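You operate a simulated robot arm through the tools that you are given. There is no shell and no other tool. Be economical: measure what you need, move in short steps, check, and stop when the job is done.

You run a simulated robot arm. Do the job below in one go: nothing can be reset, and whatever is moved stays where it is left.

## Task
Clamp the orange injector in the round holder and pump until it sprays.
Fine: swing clamp shut, star knob tight, press ZERO before you pump; afterwards open the grey vent tap. Leave TEST alone.

The check looks at the end state, three seconds after you hand in, the way a careful person would. Anything else that was tipped, shoved, dropped, spilled or broken makes it a failure.

## Robot
A 6-joint arm with a two-finger parallel gripper, fixed in place. Base frame: the origin is at the foot of the arm, x ahead of it, y to its left, z up; the work surface is at about z = 90.4. Lengths are in cm, angles in degrees, forces in N, time in s.
With the tool pointing down near the work surface it reaches from about 36 to 76 cm from the base axis. Its first joint turns from -66.0 to 66.0 degrees. Payload 2.45 kg.
The TCP is the grasp point between the finger pads, 2.4 cm short of the fingertips. In the tool frame z runs along the fingers and y along their closing line. The gripper opens to 6.8 cm. The fingers are 1.7 cm wide and 1 cm thick; the gripper's body (4 by 7 cm) begins 4.1 cm behind the TCP.
Orientation is told as [roll, pitch, yaw] about the base's x, y, z axes, in that order, counted from this pose: with the fingers straight down and closing along the base's y, the tool's x points along the base's -x, its y along +y and its z along -z.

## Interface
- The arm moves only by the tool apply_moves. Its argument "targets" is a list that holds one entry, the list of rows, each a list of 6 numbers: the shift along the tool's x, y, z in units of 25 mm (1.0 is 25 mm), then the turn, a rotation vector about the tool's x, y, z in units of 4 degrees (1.0 is 4 degrees). In form: [[[x, y, z, wx, wy, wz], ...]]. A call has 1 to 10 rows; each row shifts and turns the commanded pose from where the row before left it, along the tool's axes as they then stand. "jaw" is the closure in counts, from 0 (fully open) to 255 (shut), set as the call begins (left out, the last holds). A call with a number of a shift or a turn outside -1 to 1 is refused whole. Each row takes 0.2 s and may step no farther than 5 cm and 8.6 degrees from the row before; otherwise, or with a gripper value out of range, the whole call is refused. A pose out of reach is approached as far as the arm can. The call stops where the force on the tool passes 40 N (or 10 N more than at its start, if that is more) or the arm is blocked; 0.2 s more then pass. The fingers move at their own pace (about 10.8 cm/s each) and stop on an object; they squeeze with about 31 N. The grip force told is the motor's: it shows also when the fingers shut on nothing. Time passes only in rows, and 0.2 s behind the last, so rows that do not move let the fingers close. The reply holds the time, the measured pose of the TCP, the force on the tool along the base axes, the opening and the grip force, in the units named above and with some noise, with the torque about the TCP (base axes, N m) and any sound that the robot's microphone picked up.
- Cameras (640 x 400 px; columns grow to the right, rows downward): "scene" is fixed at [15.85, 40.18, 147.78]; the picture's right is [-0.84, -0.54, 0.00], its down [-0.23, 0.37, -0.90] and it looks along [0.49, -0.76, -0.43] (base axes); focal length 282 px, centre (320, 200). "wrist" rides on the gripper at [8.4, 1.1, -7.5] in the tool frame; the picture's right is [-0.13, 0.99, 0.00], its down [-0.60, -0.08, -0.79] and it looks along [-0.79, -0.10, 0.61] (tool axes); focal length 251 px, centre (320, 200). There is no depth. A picture from a camera that has moved, and an enlarged one, comes with that camera's place and axes in the base frame and with its lens.
- get_image(camera): a new picture of that camera. No time passes.
- close_up(camera, box): a new picture of the part [left, top, right, bottom] of that camera's present view, enlarged. No time passes.
- sign_off(): hands the job in; it is judged then, once.

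Work in short steps. Places have to be worked out from the pictures, the camera data and where the tool is seen: move nearer, look again, correct. Check each grasp and each placing, and mend what went wrong. You have 120 turns and 68 pictures in all, those below and enlarged ones among them. Open the gripper and draw the arm clear of the work before you hand the job in, unless the task says otherwise; then end with one line.

The tools are called as name(argument=value, ...) on one line, values as JSON. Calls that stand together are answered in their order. apply_moves: Moves the arm, as the interface text tells. Its arguments: {"type":"object","properties":{"targets":{"type":"array","items":{"type":"array","items":{"type":"array","items":{"type":"number"}}}},"jaw":{"type":"number"}},"required":["targets"]} The other tools are called the same way: get_image (camera) takes a picture; close_up (camera, box) takes an enlarged picture of a part of a camera's view; sign_off () hands the job in.

At the start:

```text
clock: 0.0
tcp_pos: [42.93, 4.96, 137.06]
orientation: [0.0, 0.0, -0.1]
ft_force: [-0.5, -0.2, 0.1]
wrist_torque: [0.01, 0.0, 0.0]
opening: 6.8
grip_force: 0.1
```

scene: 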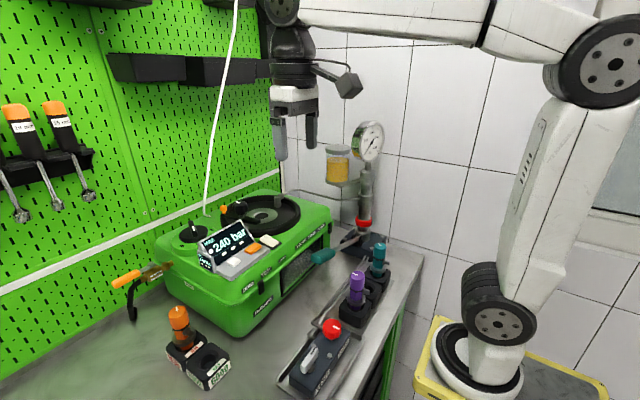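
wrist: 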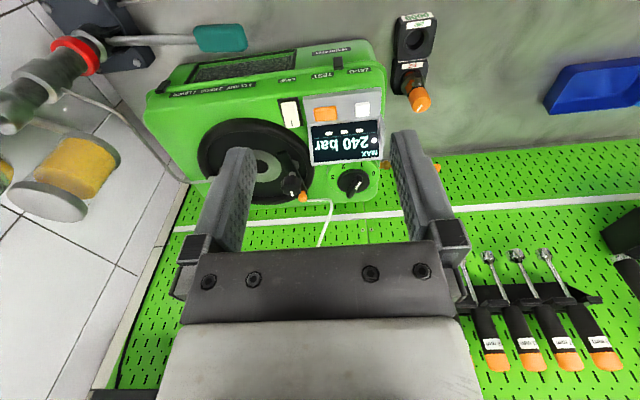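

I start by looking closely at the machine and the injectors in the scene view.

close_up(camera="scene", box=[100, 180, 340, 330])

close_up(camera="scene", box=[140, 250, 420, 400])

close_up(camera="wrist", box=[140, 10, 460, 210])

close_up(camera="scene", box=[270, 110, 430, 280])

```text
2.67 times, centred on (220, 255) of scene
camera zoom: at [15.85, 40.18, 147.78], right [-0.84, -0.54, 0.0], down [-0.23, 0.37, -0.9], along [0.49, -0.76, -0.43], focal length 753 px, centre (587, 53)
```

zoom: 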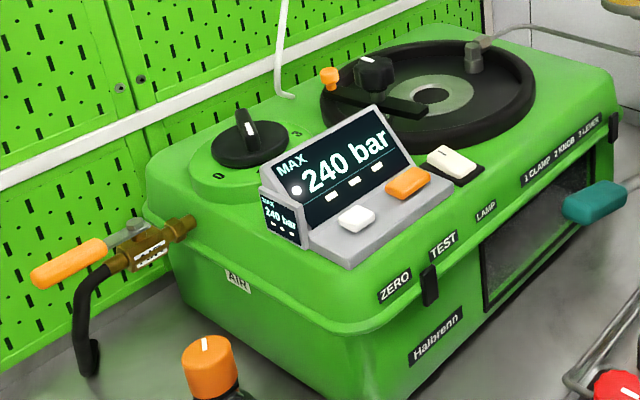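

```text
2.29 times, centred on (280, 325) of scene
camera zoom: at [15.85, 40.18, 147.78], right [-0.84, -0.54, 0.0], down [-0.23, 0.37, -0.9], along [0.49, -0.76, -0.43], focal length 645 px, centre (411, -86)
```

zoom: 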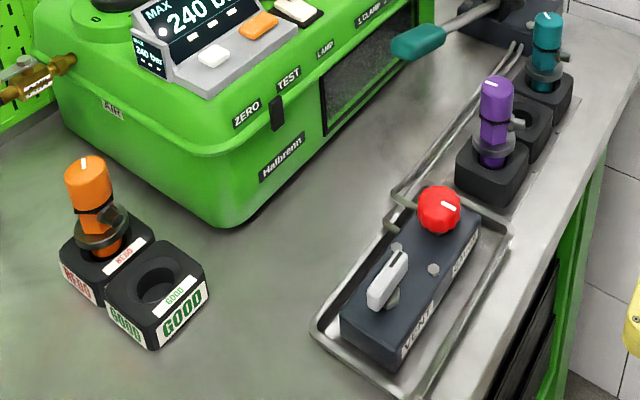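

```text
2.00 times, centred on (300, 110) of wrist
camera zoom: at [34.42, 5.89, 144.45], right [0.13, 0.99, 0.0], down [0.6, -0.08, 0.79], along [0.79, -0.1, -0.61], focal length 503 px, centre (360, 380)
```

zoom: 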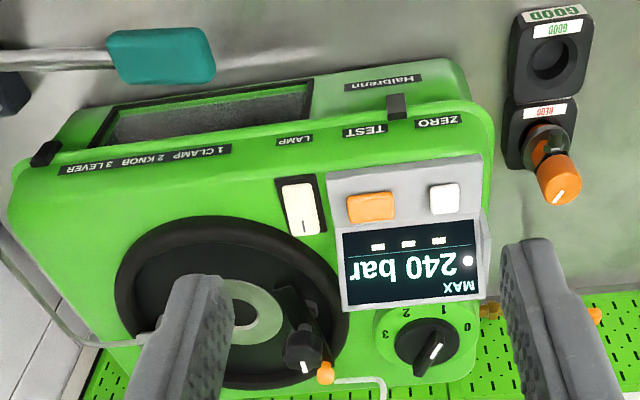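

```text
2.35 times, centred on (350, 195) of scene
camera zoom: at [15.85, 40.18, 147.78], right [-0.84, -0.54, 0.0], down [-0.23, 0.37, -0.9], along [0.49, -0.76, -0.43], focal length 664 px, centre (249, 212)
```

zoom: 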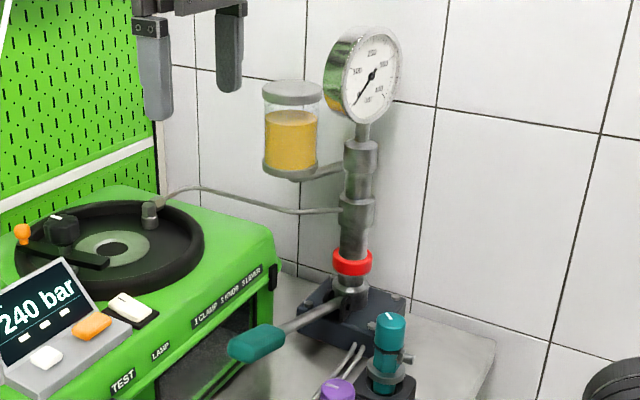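

The holder comes out near (68,-10,109) and the injector near (61,20.5) with its top at z≈105. I move nearer the machine to see the clamp and knob.

apply_moves(targets=[[[-0.6, -0.8, 0.85, 0, 0, 0], [-0.6, -0.8, 0.85, 0, 0, 0], [-0.6, -0.8, 0.85, 0, 0, 0], [-0.6, -0.8, 0.85, 0, 0, 0], [-0.6, -0.8, 0.85, 0, 0, 0], [-0.6, -0.8, 0.85, 0, 0, 0]]])

get_image(camera="wrist")

```text
clock: 1.4
tcp_pos: [51.86, -7.0, 124.19]
orientation: [0.0, 0.0, -0.1]
ft_force: [0.4, 0.2, -0.2]
wrist_torque: [0.03, -0.02, -0.03]
opening: 6.81
grip_force: 0.1
```

```text
61 pictures are left
camera wrist: at [43.31, -6.05, 131.62], right [0.13, 0.99, 0.0], down [0.6, -0.08, 0.79], along [0.79, -0.1, -0.61], focal length 251 px, centre (320, 200)
```

wrist: 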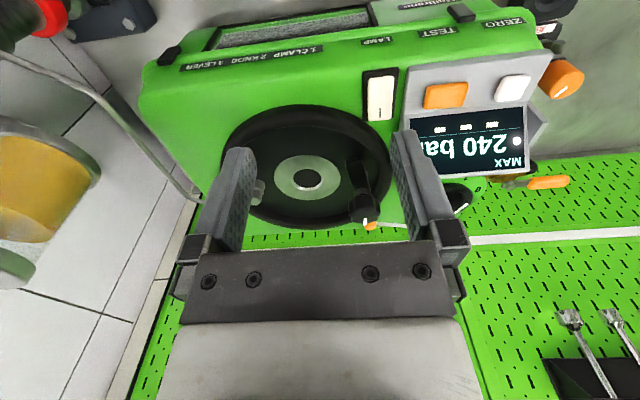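

The holder and clamp show between the fingers; I enlarge that part.

close_up(camera="wrist", box=[220, 90, 420, 240])

close_up(camera="scene", box=[200, 175, 310, 250])

```text
2.67 times, centred on (320, 165) of wrist
camera zoom: at [43.31, -6.05, 131.62], right [0.13, 0.99, 0.0], down [0.6, -0.08, 0.79], along [0.79, -0.1, -0.61], focal length 670 px, centre (320, 293)
```

zoom: 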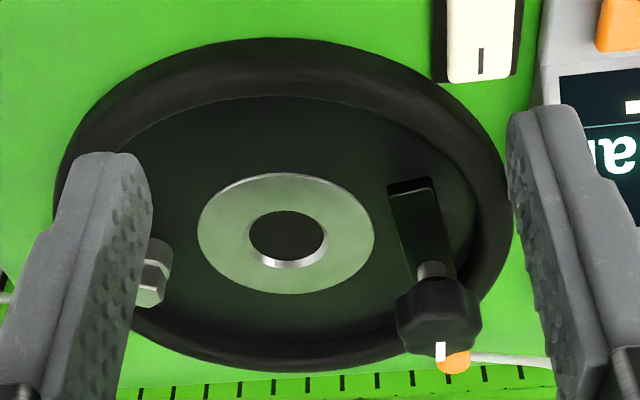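

```text
5.33 times, centred on (255, 212) of scene
camera zoom: at [15.85, 40.18, 147.78], right [-0.84, -0.54, 0.0], down [-0.23, 0.37, -0.9], along [0.49, -0.76, -0.43], focal length 1506 px, centre (667, 133)
```

zoom: 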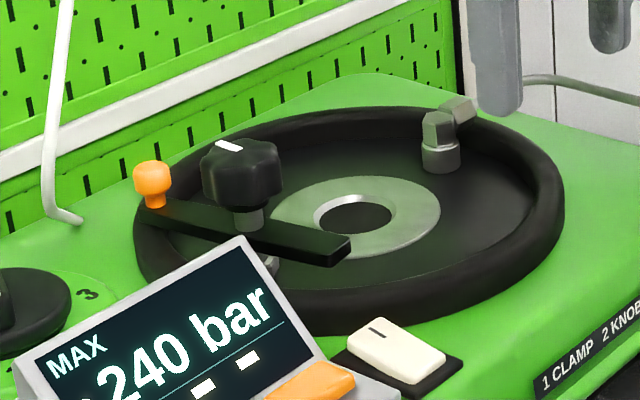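

The clamp bar runs roughly along x: front end ≈(63,-4.7), star knob/pivot ≈(68.3,-3.9,114.5), orange handle ≈(74.5,-2.8,113). Now I go to look at the orange injector.

apply_moves(targets=[[[0.05, 1, 0, 0, 0, 0], [0.05, 1, 0, 0, 0, 0], [0.05, 1, 0, 0, 0, 0], [0.05, 1, 0.2, 0, 0, 0], [0.05, 1, 0.3, 0, 0, 0], [0.05, 1, 0.5, 0, 0, 0], [0.05, 1, 0.5, 0, 0, 0], [0.05, 1, 0.5, 0, 0, 0], [0.05, 1, 0.5, 0, 0, 0], [0.05, 1, 0.5, 0, 0, 0]]])

close_up(camera="wrist", box=[180, 40, 460, 215])

```text
clock: 3.6
tcp_pos: [50.8, 17.98, 116.82]
orientation: [0.0, -0.1, 0.0]
ft_force: [0.5, 0.2, -0.9]
wrist_torque: [-0.03, 0.02, -0.01]
opening: 6.83
grip_force: 0.1
```

```text
2.29 times, centred on (320, 128) of wrist
camera zoom: at [42.25, 19.01, 124.28], right [0.13, 0.99, 0.0], down [0.6, -0.08, 0.79], along [0.79, -0.1, -0.61], focal length 575 px, centre (320, 366)
```

zoom: 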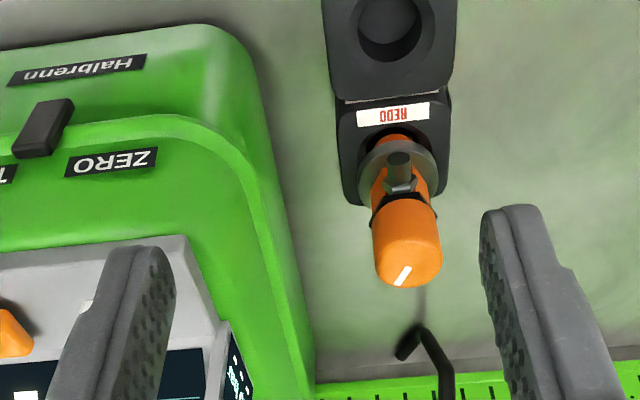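

The injector cap is about 3 cm wide, with a stub pointing roughly to -x. I approach over it and recheck the centring.

apply_moves(targets=[[[-0.8, 0.22, 0.4, 0, 0, 0], [-0.8, 0.22, 0.4, 0, 0, 0], [-0.8, 0.22, 0.4, 0, 0, 0], [-0.8, 0.22, 0.4, 0, 0, 0], [-0.8, 0.22, 0.4, 0, 0, 0]]])

close_up(camera="wrist", box=[200, 60, 440, 210])

close_up(camera="scene", box=[130, 280, 250, 400])

```text
clock: 4.8
tcp_pos: [60.82, 20.74, 111.57]
orientation: [0.0, -0.1, 0.1]
ft_force: [-0.2, -0.4, 0.1]
wrist_torque: [0.03, -0.02, -0.02]
opening: 6.83
grip_force: 0.0
```

```text
2.67 times, centred on (320, 135) of wrist
camera zoom: at [52.22, 21.69, 119.11], right [0.13, 0.99, 0.0], down [0.6, -0.08, 0.79], along [0.79, -0.1, -0.61], focal length 670 px, centre (320, 373)
```

zoom: 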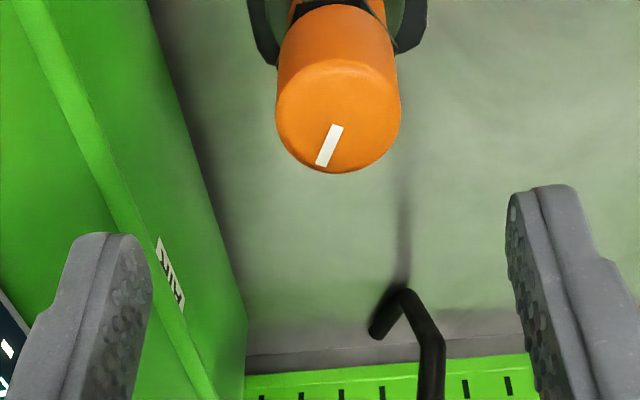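

```text
3.33 times, centred on (190, 340) of scene
camera zoom: at [15.85, 40.18, 147.78], right [-0.84, -0.54, 0.0], down [-0.23, 0.37, -0.9], along [0.49, -0.76, -0.43], focal length 941 px, centre (753, -267)
```

zoom: 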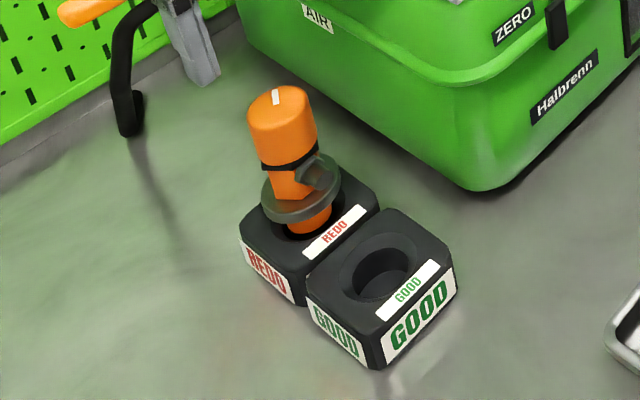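

Top of the cap ≈(61.5,21.0,104.3). I lower the open fingers around the cap to z≈102.4.

apply_moves(targets=[[[-0.25, 0.1, 0, 0, 0, 0], [0, 0, 0.75, 0, 0, 0], [0, 0, 0.75, 0, 0, 0], [0, 0, 0.75, 0, 0, 0], [0, 0, 0.75, 0, 0, 0], [0, 0, 0.65, 0, 0, 0]]])

get_image(camera="wrist")

```text
clock: 6.2
tcp_pos: [61.48, 21.0, 102.72]
orientation: [0.0, 0.0, 0.0]
ft_force: [1.5, 0.5, 0.4]
wrist_torque: [-0.04, 0.0, 0.01]
opening: 6.81
grip_force: 0.0
```

```text
55 pictures are left
camera wrist: at [52.85, 21.92, 110.15], right [0.13, 0.99, 0.0], down [0.6, -0.08, 0.79], along [0.79, -0.1, -0.61], focal length 251 px, centre (320, 200)
```

wrist: 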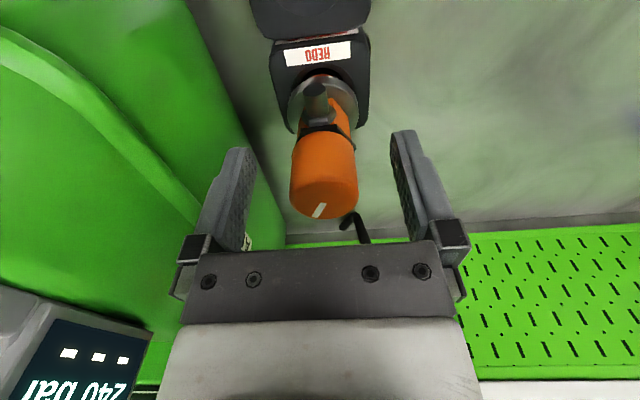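

The cap is centred between the pads. I close the gripper.

apply_moves(targets=[[[0, 0, 0, 0, 0, 0], [0, 0, 0, 0, 0, 0], [0, 0, 0, 0, 0, 0]]], jaw=255)

close_up(camera="wrist", box=[220, 60, 420, 235])

```text
clock: 7.0
tcp_pos: [61.38, 20.92, 102.72]
orientation: [0.0, 0.0, 0.0]
ft_force: [0.2, -0.1, -0.5]
wrist_torque: [-0.07, 0.0, -0.03]
opening: 3.3
grip_force: 31.1
```

```text
2.29 times, centred on (320, 148) of wrist
camera zoom: at [52.86, 21.92, 110.15], right [0.13, 0.99, 0.0], down [0.6, -0.08, 0.79], along [0.79, -0.1, -0.61], focal length 575 px, centre (320, 320)
```

zoom: 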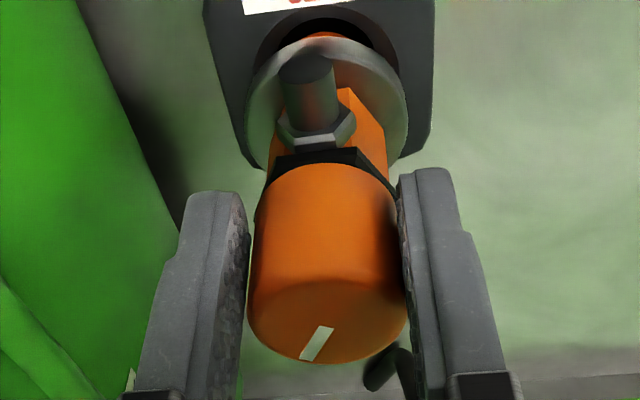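

The grip holds at 3.3 cm, with the stub along -x. I lift straight up.

apply_moves(targets=[[[0, 0, -0.3, 0, 0, 0], [0, 0, -0.5, 0, 0, 0], [0, 0, -0.8, 0, 0, 0], [0, 0, -1, 0, 0, 0], [0, 0, -1, 0, 0, 0], [0, 0, -1, 0, 0, 0], [0, 0, -1, 0, 0, 0], [0, 0, -1, 0, 0, 0], [0, 0, -1, 0, 0, 0], [0, 0, -1, 0, 0, 0]]])

get_image(camera="scene")

```text
clock: 9.2
tcp_pos: [61.29, 20.8, 124.22]
orientation: [0.0, 0.0, 0.0]
ft_force: [0.1, 0.0, -2.4]
wrist_torque: [0.0, 0.06, 0.0]
opening: 3.27
grip_force: 31.1
```

```text
53 pictures are left
```

scene: 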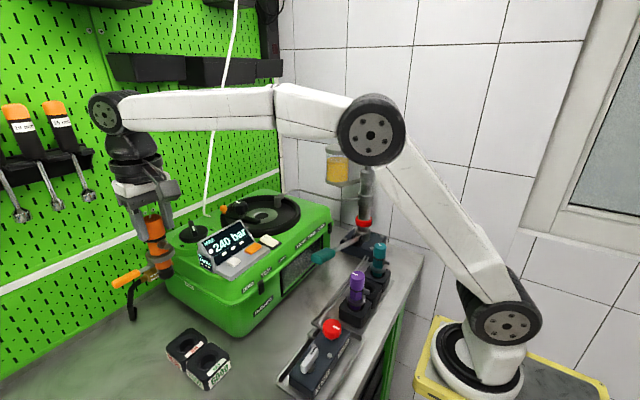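

The injector is lifted cleanly; I check how it hangs and how long it is.

close_up(camera="scene", box=[100, 170, 220, 300])

close_up(camera="wrist", box=[220, 40, 420, 235])

```text
3.08 times, centred on (160, 235) of scene
camera zoom: at [15.86, 40.18, 147.78], right [-0.84, -0.54, 0.0], down [-0.23, 0.37, -0.9], along [0.49, -0.76, -0.43], focal length 869 px, centre (812, 92)
```

zoom: 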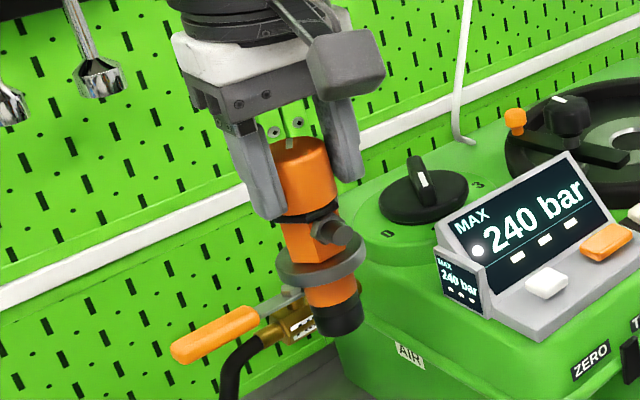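

```text
2.05 times, centred on (320, 138) of wrist
camera zoom: at [52.76, 21.8, 131.54], right [0.13, 0.99, 0.0], down [0.6, -0.08, 0.79], along [0.79, -0.1, -0.61], focal length 516 px, centre (320, 328)
```

zoom: 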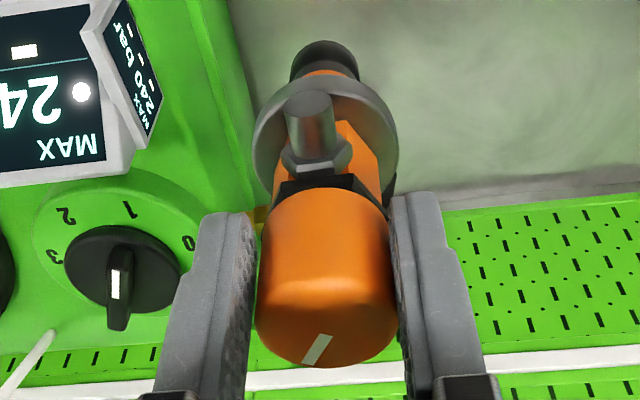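

The injector is ~10 cm long: flange about 4.8 cm and nozzle tip about 8.3 cm below the TCP. I raise a little more and carry it toward the holder, bottom clear of the knob.

apply_moves(targets=[[[0, 0, -0.8, 0, 0, 0], [-0.1, -0.6, -0.7, 0, 0, 0], [-0.25, -1, 0, 0, 0, 0], [-0.25, -1, 0, 0, 0, 0], [-0.25, -1, 0, 0, 0, 0], [-0.25, -1, 0, 0, 0, 0], [-0.25, -1, 0, 0, 0, 0], [-0.25, -1, 0, 0, 0, 0], [-0.25, -1, 0, 0, 0, 0], [-0.25, -1, 0, 0, 0, 0]]])

apply_moves(targets=[[[-0.25, -1, 0, 0, 0, 0], [-0.25, -1, 0, 0, 0, 0], [0, -1, 0, 0, 0, 0], [0, -1, 0, 0, 0, 0]]])

```text
clock: 11.4
tcp_pos: [66.51, -0.59, 128.0]
orientation: [0.0, 0.0, 0.0]
ft_force: [-0.8, -1.4, -3.8]
wrist_torque: [-0.02, 0.03, 0.01]
opening: 3.25
grip_force: 30.4
```

```text
clock: 12.4
tcp_pos: [67.9, -10.72, 127.79]
orientation: [0.0, 0.1, 0.0]
ft_force: [0.4, -1.1, -2.8]
wrist_torque: [-0.01, 0.05, 0.03]
opening: 3.32
grip_force: 30.8
```

Above the hole by my estimate. I check in both views before turning.

close_up(camera="wrist", box=[200, 20, 440, 220])

close_up(camera="scene", box=[190, 110, 350, 260])

```text
2.00 times, centred on (320, 120) of wrist
camera zoom: at [59.36, -9.73, 135.29], right [0.13, 0.99, 0.0], down [0.6, -0.08, 0.79], along [0.79, -0.1, -0.61], focal length 503 px, centre (320, 360)
```

zoom: 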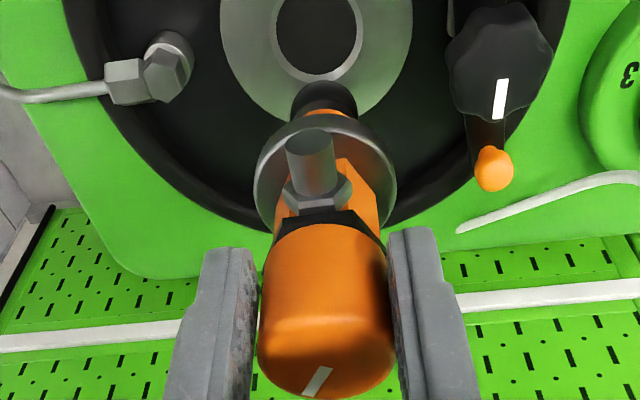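

```text
2.67 times, centred on (270, 185) of scene
camera zoom: at [15.86, 40.18, 147.78], right [-0.84, -0.54, 0.0], down [-0.23, 0.37, -0.9], along [0.49, -0.76, -0.43], focal length 753 px, centre (453, 240)
```

zoom: 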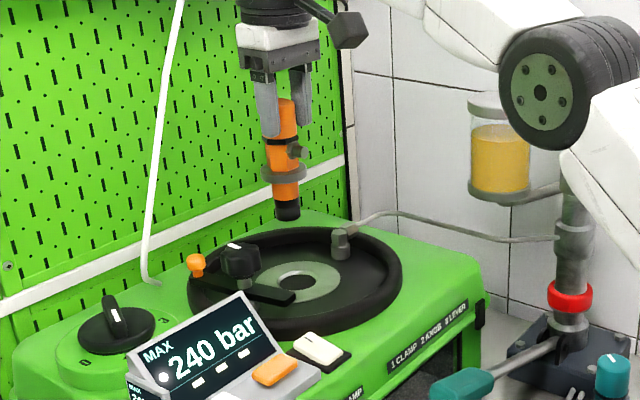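

The hole reads (68.45,-10.9); the injector axis is about at the TCP. I turn it +90° yaw so the stub points away from the clamp (toward -y, the pipe side), high above everything.

apply_moves(targets=[[[0, 0, 0, 0, 0, -1], [0, 0, 0, 0, 0, -1], [0, 0, 0, 0, 0, -1], [0, 0, 0, 0, 0, -1], [0, 0, 0, 0, 0, -1], [0, 0, 0, 0, 0, -1], [0, 0, 0, 0, 0, -1], [0, 0, 0, 0, 0, -1], [0, 0, 0, 0, 0, -1], [0, 0, 0, 0, 0, -1]]])

apply_moves(targets=[[[0, 0, 0, 0, 0, -1], [0, 0, 0, 0, 0, -1], [0, 0, 0, 0, 0, -1], [0, 0, 0, 0, 0, -1], [0, 0, 0, 0, 0, -1], [0, 0, 0, 0, 0, -1], [0, 0, 0, 0, 0, -1], [0, 0, 0, 0, 0, -1], [0, 0, 0, 0, 0, -1], [0, 0, 0, 0, 0, -1]]])

apply_moves(targets=[[[0, 0, 0, 0, 0, -1], [0, 0, 0, 0, 0, -1], [0, 0, 0, 0, 0, -0.5]]])

close_up(camera="wrist", box=[200, 0, 440, 200])

```text
clock: 14.6
tcp_pos: [67.82, -10.48, 127.88]
orientation: [0.1, 0.1, 40.1]
ft_force: [0.7, 0.8, -3.0]
wrist_torque: [-0.01, 0.02, 0.02]
opening: 3.28
grip_force: 31.1
```

```text
clock: 16.8
tcp_pos: [67.87, -10.72, 127.87]
orientation: [0.0, 0.0, 80.2]
ft_force: [-0.9, 0.7, -2.5]
wrist_torque: [-0.03, 0.05, 0.01]
opening: 3.24
grip_force: 30.5
```

```text
clock: 17.6
tcp_pos: [67.77, -10.58, 127.85]
orientation: [0.0, -0.1, 90.1]
ft_force: [0.6, 0.9, -3.3]
wrist_torque: [-0.02, -0.02, 0.0]
opening: 3.27
grip_force: 31.3
```

```text
2.00 times, centred on (320, 100) of wrist
camera zoom: at [66.63, -19.11, 135.37], right [-0.99, 0.13, 0.0], down [0.08, 0.6, 0.79], along [0.1, 0.79, -0.61], focal length 503 px, centre (320, 400)
```

zoom: 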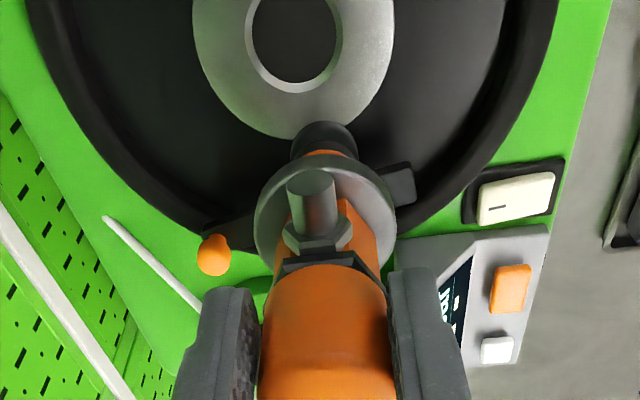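

Relative to the injector the hole lies about +1.0 in x and -0.35 in y. I correct, descend partway, and look again.

apply_moves(targets=[[[0.14, -0.4, 0.4, 0, 0, 0], [0, 0, 0.5, 0, 0, 0], [0, 0, 0.5, 0, 0, 0], [0, 0, 0.5, 0, 0, 0], [0, 0, 0.4, 0, 0, 0]]])

close_up(camera="wrist", box=[220, 40, 420, 200])

close_up(camera="scene", box=[200, 130, 310, 240])

```text
clock: 18.8
tcp_pos: [68.84, -10.94, 122.09]
orientation: [-0.1, -0.1, 89.9]
ft_force: [-1.2, -0.2, -2.4]
wrist_torque: [-0.02, 0.01, 0.0]
opening: 3.25
grip_force: 31.0
```

```text
2.50 times, centred on (320, 120) of wrist
camera zoom: at [67.57, -19.46, 129.5], right [-0.99, 0.13, 0.0], down [0.08, 0.6, 0.79], along [0.1, 0.79, -0.61], focal length 629 px, centre (320, 400)
```

zoom: 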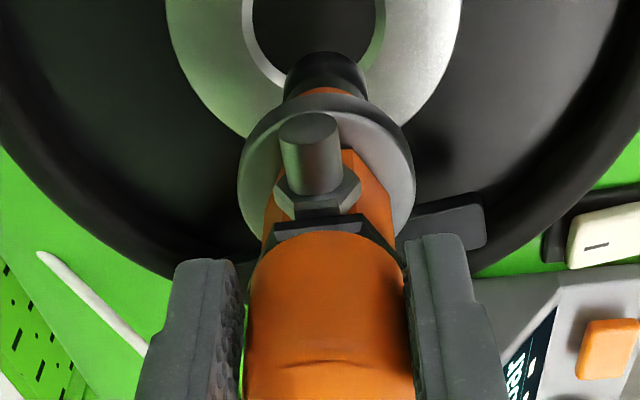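

```text
3.64 times, centred on (255, 185) of scene
camera zoom: at [15.86, 40.18, 147.78], right [-0.84, -0.54, 0.0], down [-0.23, 0.37, -0.9], along [0.49, -0.76, -0.43], focal length 1027 px, centre (556, 254)
```

zoom: 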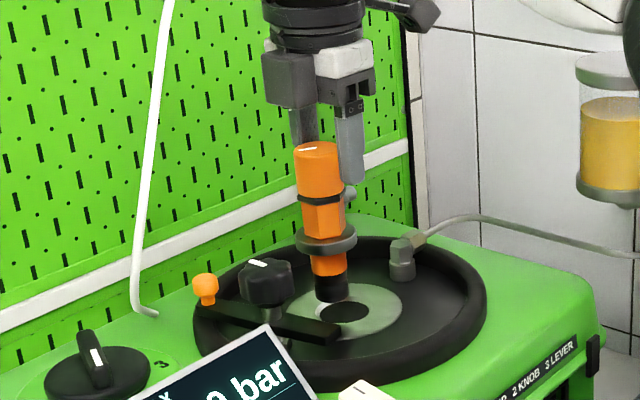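

Comparing nozzle tip and hole at nearly the same height (tip is ~1 cm above the ring), the tip needs about -1.4 in y and +0.25 in x. I shift and look again.

apply_moves(targets=[[[0, 0, -0.15, 0, 0, 0], [0.28, -0.05, 0, 0, 0, 0], [0.28, -0.05, 0, 0, 0, 0], [0, 0, 0, 0, 0, 0]]])

close_up(camera="wrist", box=[220, 20, 420, 180])

close_up(camera="scene", box=[220, 170, 300, 230])

```text
clock: 19.8
tcp_pos: [69.07, -12.24, 122.42]
orientation: [-0.1, 0.0, 90.0]
ft_force: [-0.8, -0.3, -2.2]
wrist_torque: [-0.04, -0.02, 0.0]
opening: 3.23
grip_force: 31.4
```

```text
2.50 times, centred on (320, 100) of wrist
camera zoom: at [67.79, -20.84, 129.95], right [-0.99, 0.13, 0.0], down [0.08, 0.6, 0.79], along [0.1, 0.79, -0.61], focal length 629 px, centre (320, 450)
```

zoom: 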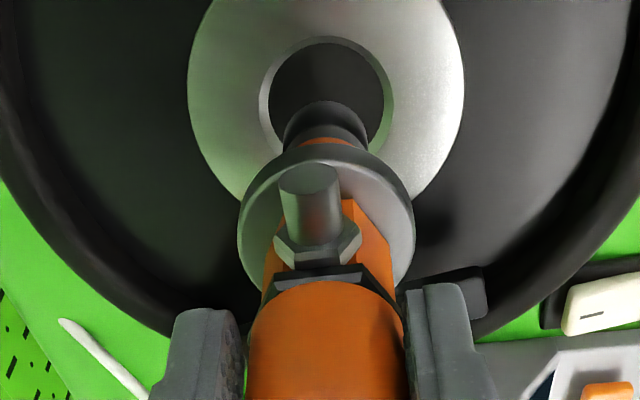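

```text
6.67 times, centred on (260, 200) of scene
camera zoom: at [15.86, 40.18, 147.78], right [-0.84, -0.54, 0.0], down [-0.23, 0.37, -0.9], along [0.49, -0.76, -0.43], focal length 1882 px, centre (720, 200)
```

zoom: 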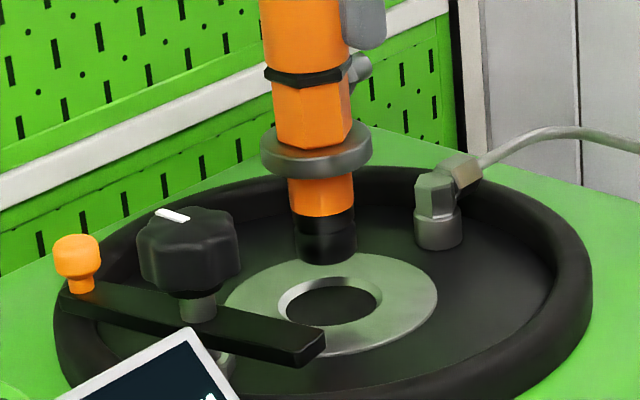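

Nearly aligned; about 2 cm left to the ring. I shift -0.2 in y, go down 1.5 cm and compare again.

apply_moves(targets=[[[0.08, 0, 0.2, 0, 0, 0], [0, 0, 0.2, 0, 0, 0], [0, 0, 0.2, 0, 0, 0], [0, 0, 0, 0, 0, 0]]])

close_up(camera="wrist", box=[220, 20, 420, 180])

close_up(camera="scene", box=[220, 170, 300, 230])

```text
clock: 20.8
tcp_pos: [69.02, -12.52, 120.97]
orientation: [-0.1, 0.1, 90.0]
ft_force: [-0.1, 0.6, -2.4]
wrist_torque: [0.02, -0.04, 0.02]
opening: 3.23
grip_force: 31.1
```

```text
2.50 times, centred on (320, 100) of wrist
camera zoom: at [67.83, -21.01, 128.44], right [-0.99, 0.13, 0.0], down [0.08, 0.6, 0.79], along [0.1, 0.79, -0.61], focal length 629 px, centre (320, 450)
```

zoom: 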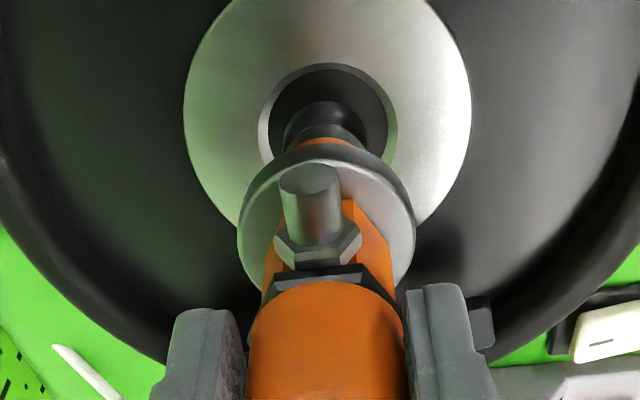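

```text
6.67 times, centred on (260, 200) of scene
camera zoom: at [15.86, 40.18, 147.78], right [-0.84, -0.54, 0.0], down [-0.23, 0.37, -0.9], along [0.49, -0.76, -0.43], focal length 1882 px, centre (720, 200)
```

zoom: 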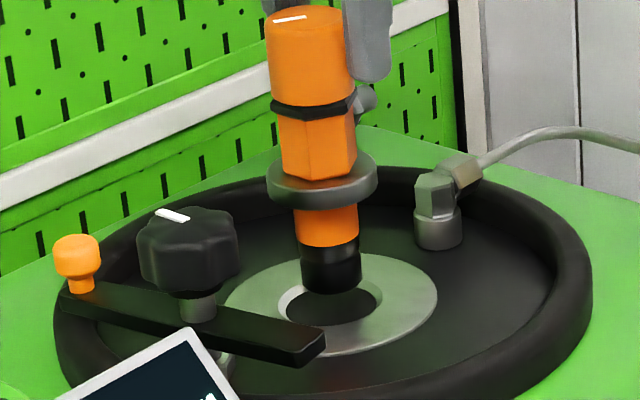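

Aligned: tip over the hole in both views, about 0.7 cm above. I descend 3.5 cm gently.

apply_moves(targets=[[[0, 0, 0.2, 0, 0, 0], [0, 0, 0.2, 0, 0, 0], [0, 0, 0.2, 0, 0, 0], [0, 0, 0.2, 0, 0, 0], [0, 0, 0.2, 0, 0, 0], [0, 0, 0.2, 0, 0, 0], [0, 0, 0.2, 0, 0, 0]]])

close_up(camera="scene", box=[220, 170, 300, 230])

```text
clock: 22.4
tcp_pos: [69.07, -12.53, 117.53]
orientation: [0.1, 0.0, 90.1]
ft_force: [0.1, 1.3, -2.7]
wrist_torque: [0.12, 0.0, -0.03]
opening: 3.23
grip_force: 30.8
```

```text
6.67 times, centred on (260, 200) of scene
camera zoom: at [15.86, 40.19, 147.78], right [-0.84, -0.54, 0.0], down [-0.23, 0.37, -0.9], along [0.49, -0.76, -0.43], focal length 1882 px, centre (720, 200)
```

zoom: 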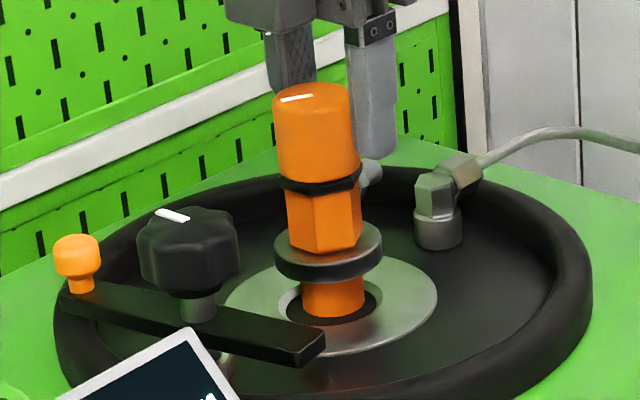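

The body is in the hole. I go on down in small steps until the flange seats.

apply_moves(targets=[[[0, 0, 0.1, 0, 0, 0], [0, 0, 0.1, 0, 0, 0], [0, 0, 0.1, 0, 0, 0], [0, 0, 0.1, 0, 0, 0], [0, 0, 0.1, 0, 0, 0], [0, 0, 0, 0, 0, 0]]])

close_up(camera="scene", box=[220, 170, 300, 230])

```text
clock: 23.8
tcp_pos: [69.06, -12.48, 116.21]
orientation: [0.0, 0.0, 90.0]
ft_force: [0.3, 0.3, -0.9]
wrist_torque: [0.04, 0.0, 0.03]
opening: 3.25
grip_force: 31.2
```

```text
6.67 times, centred on (260, 200) of scene
camera zoom: at [15.86, 40.18, 147.78], right [-0.84, -0.54, 0.0], down [-0.23, 0.37, -0.9], along [0.49, -0.76, -0.43], focal length 1882 px, centre (720, 200)
```

zoom: 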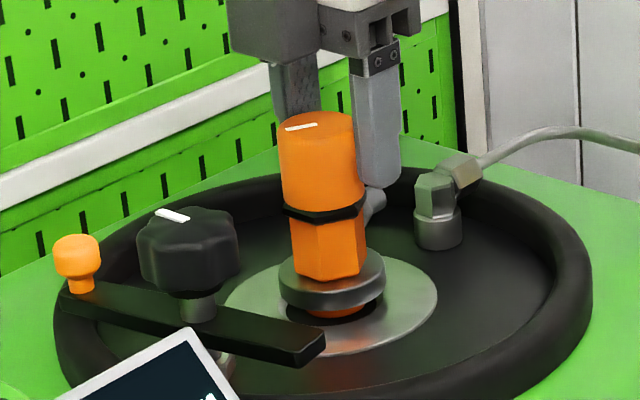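

Flange still a few mm above the ring; a little further down.

apply_moves(targets=[[[0, 0, 0.08, 0, 0, 0], [0, 0, 0.06, 0, 0, 0], [0, 0, 0.06, 0, 0, 0], [0, 0, 0, 0, 0, 0]]])

```text
clock: 24.8
tcp_pos: [69.0, -12.69, 116.02]
orientation: [-0.3, 0.0, 89.9]
ft_force: [-1.4, -4.2, 23.1]
wrist_torque: [-0.04, 0.18, 0.02]
opening: 3.09
grip_force: 30.4
```

Contact: 23 N upward at z≈116.1. I look whether the flange is on the ring.

close_up(camera="scene", box=[240, 190, 280, 220])

close_up(camera="wrist", box=[240, 40, 400, 160])

```text
13.33 times, centred on (260, 205) of scene
camera zoom: at [15.8, 40.17, 147.79], right [-0.84, -0.54, 0.0], down [-0.23, 0.37, -0.9], along [0.49, -0.76, -0.43], focal length 3764 px, centre (1120, 133)
```

zoom: 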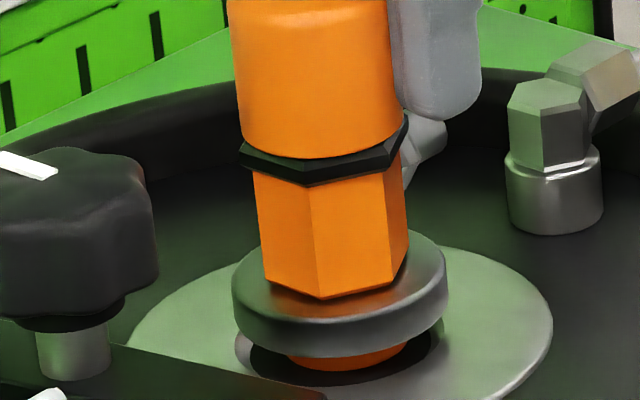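

```text
3.33 times, centred on (320, 100) of wrist
camera zoom: at [67.83, -21.18, 123.41], right [-0.99, 0.13, 0.0], down [0.08, 0.61, 0.79], along [0.11, 0.78, -0.61], focal length 838 px, centre (320, 533)
```

zoom: 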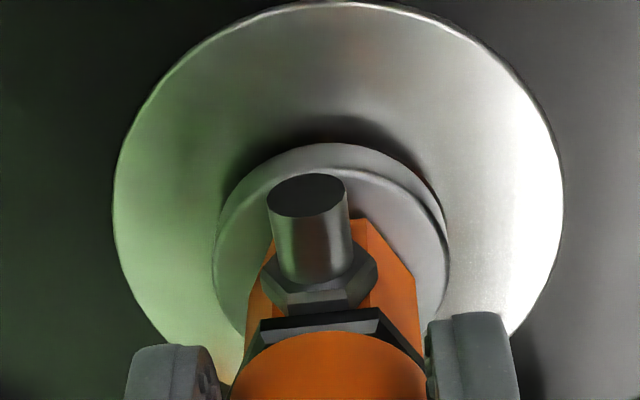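

The flange is still ~0.5 cm above the ring, and the side force and the gap in the hole say it should go slightly to -x/-y. I back off a touch, shift 0.2 cm, and press again.

apply_moves(targets=[[[0, 0, -0.15, 0, 0, 0], [0.08, 0.06, 0, 0, 0, 0], [0, 0, 0.08, 0, 0, 0], [0, 0, 0.06, 0, 0, 0], [0, 0, 0.06, 0, 0, 0]]])

```text
clock: 26.0
tcp_pos: [69.01, -12.82, 115.93]
orientation: [-0.3, 0.1, 90.0]
ft_force: [2.3, -0.9, 19.6]
wrist_torque: [0.16, -0.07, -0.05]
opening: 3.02
grip_force: 30.8
```

Side forces are now near zero yet it still bears at z≈115.95, so it may simply be resting. I look before releasing.

close_up(camera="scene", box=[235, 180, 285, 220])

```text
10.00 times, centred on (260, 200) of scene
camera zoom: at [15.82, 40.19, 147.78], right [-0.84, -0.54, 0.0], down [-0.23, 0.37, -0.9], along [0.49, -0.76, -0.43], focal length 2823 px, centre (920, 200)
```

zoom: 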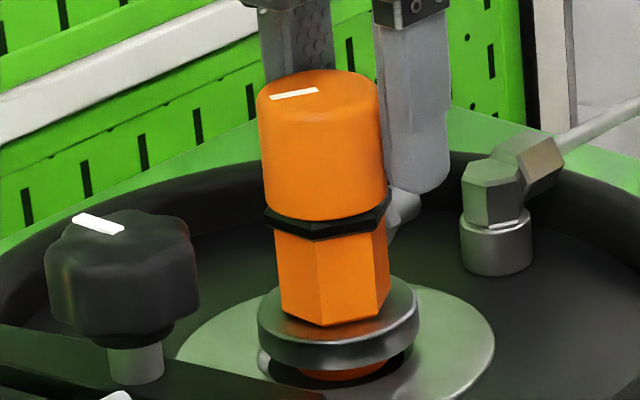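

The pads hold the cap off-centre (cap axis ~1 cm toward +y of the pads), which pushes it sideways. It stands well in the hole, so I release and look.

apply_moves(targets=[[[0, 0, 0, 0, 0, 0], [0, 0, 0, 0, 0, 0], [0, 0, 0, 0, 0, 0]]], jaw=60)

close_up(camera="scene", box=[235, 180, 285, 220])

```text
clock: 26.8
tcp_pos: [68.86, -12.67, 115.72]
orientation: [0.0, 0.0, 90.0]
ft_force: [-0.4, 0.3, 0.0]
wrist_torque: [0.03, -0.03, 0.0]
opening: 5.21
grip_force: 0.2
```

```text
10.00 times, centred on (260, 200) of scene
camera zoom: at [15.85, 40.18, 147.78], right [-0.84, -0.54, 0.0], down [-0.23, 0.37, -0.9], along [0.49, -0.76, -0.43], focal length 2823 px, centre (920, 200)
```

zoom: 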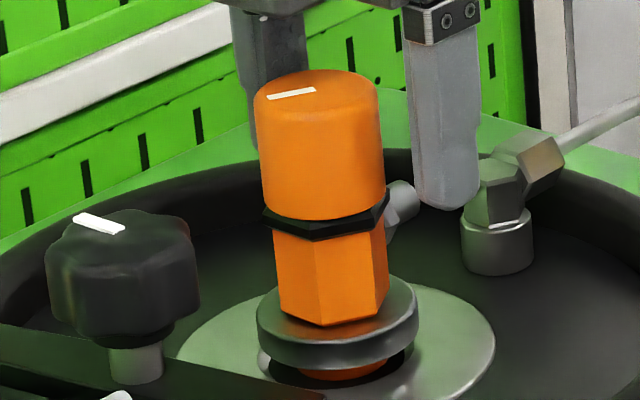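

It rests steadily. I rise, close the fingers, centre over the cap (≈68.7,-11.2, top z≈117) and press down gently to make sure it is seated.

apply_moves(targets=[[[0, 0, -1, 0, 0, 0], [0, 0, -1, 0, 0, 0], [0, 0, -0.5, 0, 0, 0], [0, 0, 0, 0, 0, 0]]])

close_up(camera="wrist", box=[220, 0, 420, 150])

```text
clock: 27.8
tcp_pos: [68.99, -12.9, 121.94]
orientation: [-0.1, 0.0, 90.0]
ft_force: [-0.3, -0.4, -0.1]
wrist_torque: [-0.02, 0.0, 0.0]
opening: 5.2
grip_force: 0.0
```

```text
2.67 times, centred on (320, 75) of wrist
camera zoom: at [67.72, -21.35, 129.42], right [-0.99, 0.13, 0.0], down [0.08, 0.6, 0.79], along [0.1, 0.79, -0.61], focal length 670 px, centre (320, 533)
```

zoom: 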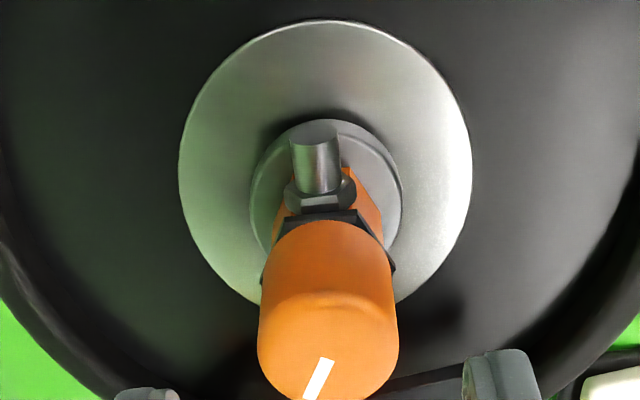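

I centre over the cap with the fingers shut and press down in small steps.

apply_moves(targets=[[[-0.38, 0, 0, 0, 0, 0], [0, 0, 0, 0, 0, 0], [0, 0, 0.4, 0, 0, 0], [0, 0, 0.2, 0, 0, 0], [0, 0, 0.1, 0, 0, 0], [0, 0, 0.1, 0, 0, 0], [0, 0, 0.08, 0, 0, 0], [0, 0, 0.08, 0, 0, 0], [0, 0, 0.08, 0, 0, 0], [0, 0, 0.08, 0, 0, 0]]], jaw=255)

```text
clock: 30.0
tcp_pos: [68.9, -11.76, 119.05]
orientation: [0.0, -0.1, 90.0]
ft_force: [-0.2, 0.1, 0.3]
wrist_torque: [-0.02, 0.01, -0.02]
opening: 0.02
grip_force: 23.5
```

No contact yet at z=119.05; I continue in small steps.

apply_moves(targets=[[[0, 0, 0.06, 0, 0, 0], [0, 0, 0.06, 0, 0, 0], [0, 0, 0.06, 0, 0, 0], [0, 0, 0.06, 0, 0, 0], [0, 0, 0.06, 0, 0, 0], [0, 0, 0.06, 0, 0, 0], [0, 0, 0.06, 0, 0, 0], [0, 0, 0.06, 0, 0, 0]]])

close_up(camera="scene", box=[235, 175, 285, 215])

```text
clock: 31.5
tcp_pos: [69.02, -11.93, 118.89]
orientation: [-0.9, 0.2, 90.0]
ft_force: [-1.8, -0.6, 4.9]
wrist_torque: [0.0, 0.09, -0.03]
opening: 0.01
grip_force: 23.2
stopped in row 7: the force on the tool passed its limit at 41 N (the readings are from after the stop); the commanded pose is now the measured one
```

```text
10.00 times, centred on (260, 195) of scene
camera zoom: at [15.84, 40.18, 147.78], right [-0.84, -0.54, 0.0], down [-0.23, 0.37, -0.9], along [0.49, -0.76, -0.43], focal length 2823 px, centre (920, 250)
```

zoom: 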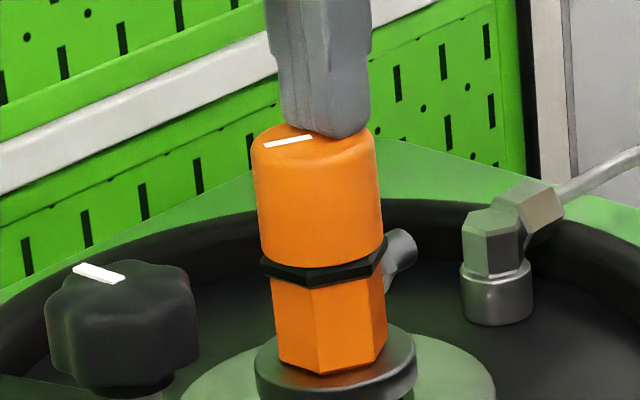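

The injector is firmly seated (held 41 N, cap top z≈116.5). Next the clamp: I rise and go over its orange handle (≈74.5,-2.8), jaw set to about 3 cm.

apply_moves(targets=[[[0, 0, -0.7, 0, 0, 0], [0, 0, -0.7, 0, 0, 0], [-0.8, -0.4, 0, 0, 0, 0], [-0.8, -0.5, 0, 0, 0, 0], [-0.8, -0.5, 0, 0, 0, 0], [-0.8, -0.5, 0, 0, 0, 0], [0, 0, 0, 0, 0, 0]]])

apply_moves(targets=[[[0, 0, 0, 0, 0, 0], [0, 0, 0, 0, 0, 0]]], jaw=130)

get_image(camera="wrist")

close_up(camera="scene", box=[180, 110, 300, 230])

```text
clock: 33.1
tcp_pos: [72.8, -4.86, 122.19]
orientation: [-0.8, 0.1, 90.0]
ft_force: [-0.2, -0.4, -0.7]
wrist_torque: [-0.02, 0.01, 0.01]
opening: 0.0
grip_force: 23.5
out of reach, approached as far as the arm can: row 6
```

```text
clock: 33.7
tcp_pos: [72.65, -4.88, 122.28]
orientation: [-0.9, 0.3, 90.0]
ft_force: [0.0, 0.4, -0.4]
wrist_torque: [0.02, 0.01, 0.04]
opening: 3.32
grip_force: 0.0
```

```text
33 pictures are left
camera wrist: at [71.37, -13.34, 129.72], right [-0.99, 0.13, -0.01], down [0.07, 0.61, 0.79], along [0.11, 0.78, -0.61], focal length 251 px, centre (320, 200)
```

wrist: 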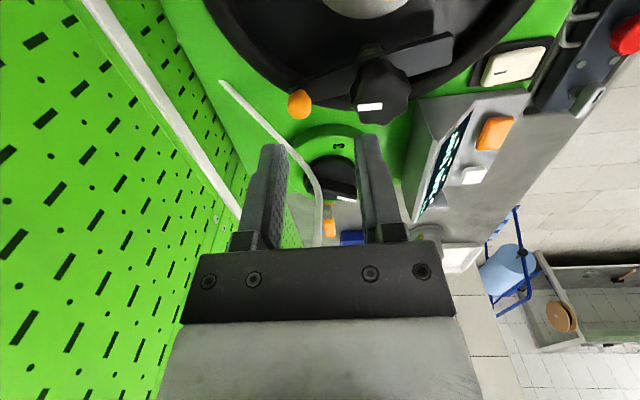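

```text
3.33 times, centred on (240, 170) of scene
camera zoom: at [15.85, 40.18, 147.78], right [-0.84, -0.54, 0.0], down [-0.23, 0.37, -0.9], along [0.49, -0.76, -0.43], focal length 941 px, centre (587, 300)
```

zoom: 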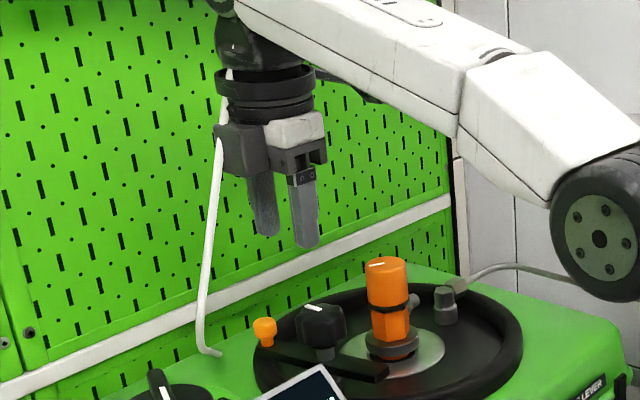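

The handle is at the edge of reach at this height, so I'll push the bar's rear part (between knob and handle) sideways in +y with shut fingers. I go to its -y side first and lower there.

apply_moves(targets=[[[0.6, 0, 0, 0.2, 0, 0], [0.5, 0, 0, 0, 0, 0], [0, 0, 0.7, 0, 0, 0], [0, 0, 0.7, 0, 0, 0], [0, 0, 0.7, 0, 0, 0], [0, 0, 0.7, 0, 0, 0], [0, 0, 0.4, 0, 0, 0]]], jaw=255)

close_up(camera="scene", box=[210, 150, 300, 230])

close_up(camera="wrist", box=[200, 60, 440, 240])

```text
clock: 35.3
tcp_pos: [72.87, -7.62, 114.1]
orientation: [-1.5, 0.2, 90.0]
ft_force: [-1.0, 0.3, -0.9]
wrist_torque: [0.02, 0.01, 0.01]
opening: 0.01
grip_force: 23.7
```

```text
5.00 times, centred on (255, 190) of scene
camera zoom: at [15.85, 40.18, 147.78], right [-0.84, -0.54, 0.0], down [-0.23, 0.37, -0.9], along [0.49, -0.76, -0.43], focal length 1412 px, centre (645, 250)
```

zoom: 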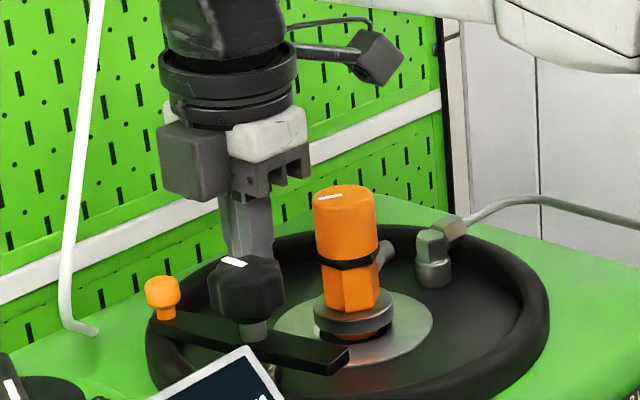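

```text
2.22 times, centred on (320, 150) of wrist
camera zoom: at [71.5, -16.16, 121.56], right [-0.99, 0.13, -0.03], down [0.06, 0.61, 0.79], along [0.12, 0.78, -0.61], focal length 559 px, centre (320, 311)
```

zoom: 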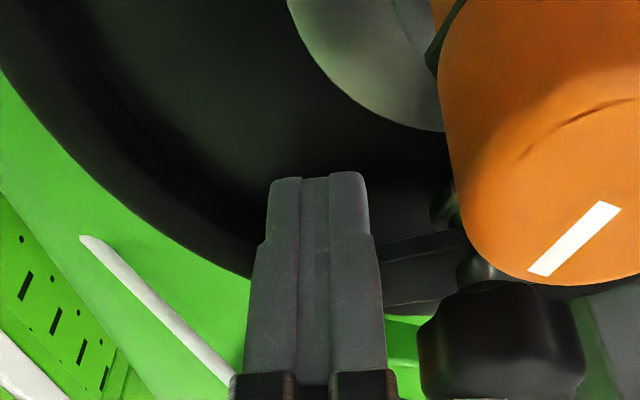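

I lower another ~0.9 cm to overlap the bar's side, level the tool, and push in +y slowly.

apply_moves(targets=[[[0, 0, 0.35, -0.35, 0, 0], [-0.4, 0, 0, 0, 0, 0], [-0.3, 0, 0, 0, 0, 0], [-0.2, 0, 0, 0, 0, 0], [-0.2, 0, 0, 0, 0, 0], [-0.2, 0, 0, 0, 0, 0]]])

close_up(camera="scene", box=[210, 150, 300, 230])

```text
clock: 36.7
tcp_pos: [73.21, -4.33, 113.38]
orientation: [-0.2, 0.2, 89.9]
ft_force: [0.4, 0.0, 0.1]
wrist_torque: [0.01, 0.0, -0.01]
opening: 0.0
grip_force: 23.2
```

```text
5.00 times, centred on (255, 190) of scene
camera zoom: at [15.86, 40.18, 147.78], right [-0.84, -0.54, 0.0], down [-0.23, 0.37, -0.9], along [0.49, -0.76, -0.43], focal length 1412 px, centre (645, 250)
```

zoom: 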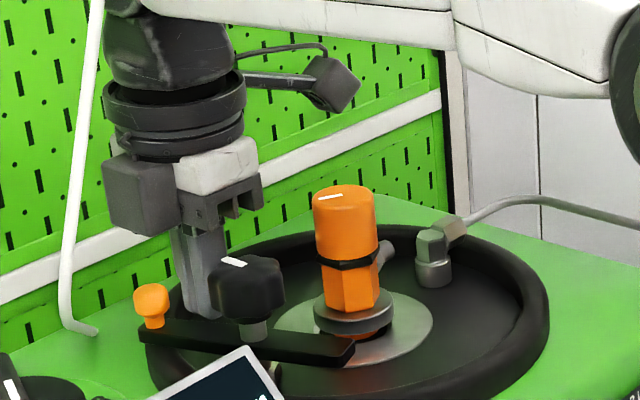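

The bar turns freely. I follow the arc around the pivot (≈69,-4.5).

apply_moves(targets=[[[-0.29, 0.036, 0, 0, 0, 0], [-0.28, 0.088, 0, 0, 0, 0], [-0.264, 0.132, 0, 0, 0, 0], [-0.232, 0.176, 0, 0, 0, 0]]])

close_up(camera="scene", box=[210, 150, 300, 230])

```text
clock: 37.7
tcp_pos: [71.94, -1.66, 113.42]
orientation: [-0.2, 0.2, 89.8]
ft_force: [0.3, -0.8, 0.1]
wrist_torque: [-0.01, -0.02, -0.01]
opening: 0.0
grip_force: 23.8
```

```text
5.00 times, centred on (255, 190) of scene
camera zoom: at [15.85, 40.18, 147.78], right [-0.84, -0.54, 0.0], down [-0.23, 0.37, -0.9], along [0.49, -0.76, -0.43], focal length 1412 px, centre (645, 250)
```

zoom: 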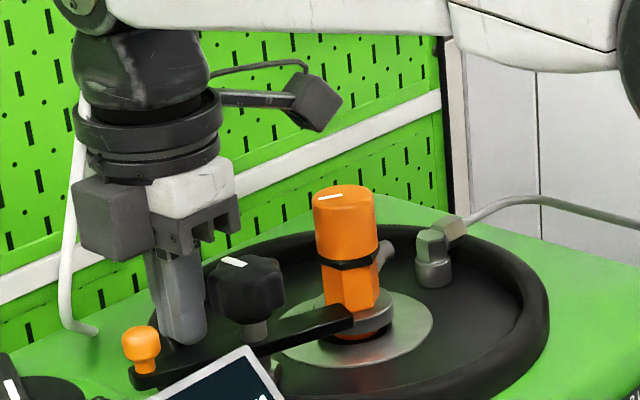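

The bar's end is sliding over the flange. I keep following the arc until it stops.

apply_moves(targets=[[[-0.2, 0.212, 0, 0, 0, 0], [-0.132, 0.196, 0, 0, 0, 0], [-0.1, 0.212, 0, 0, 0, 0]]])

close_up(camera="scene", box=[210, 150, 300, 230])

```text
clock: 38.5
tcp_pos: [70.49, -0.63, 113.49]
orientation: [-0.3, 0.2, 90.0]
ft_force: [0.0, -0.7, -0.1]
wrist_torque: [-0.04, -0.02, 0.03]
opening: 0.0
grip_force: 24.1
```

```text
5.00 times, centred on (255, 190) of scene
camera zoom: at [15.85, 40.18, 147.78], right [-0.84, -0.54, 0.0], down [-0.23, 0.37, -0.9], along [0.49, -0.76, -0.43], focal length 1412 px, centre (645, 250)
```

zoom: 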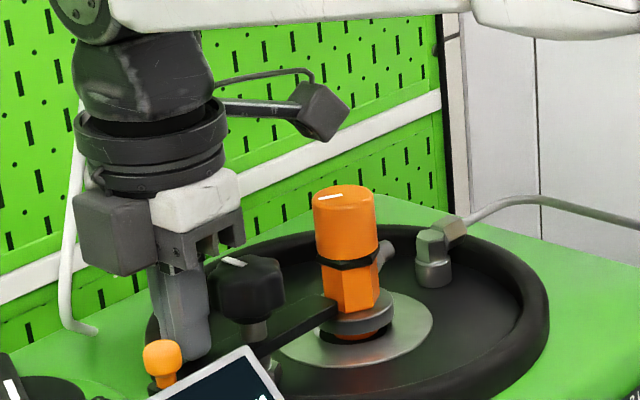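

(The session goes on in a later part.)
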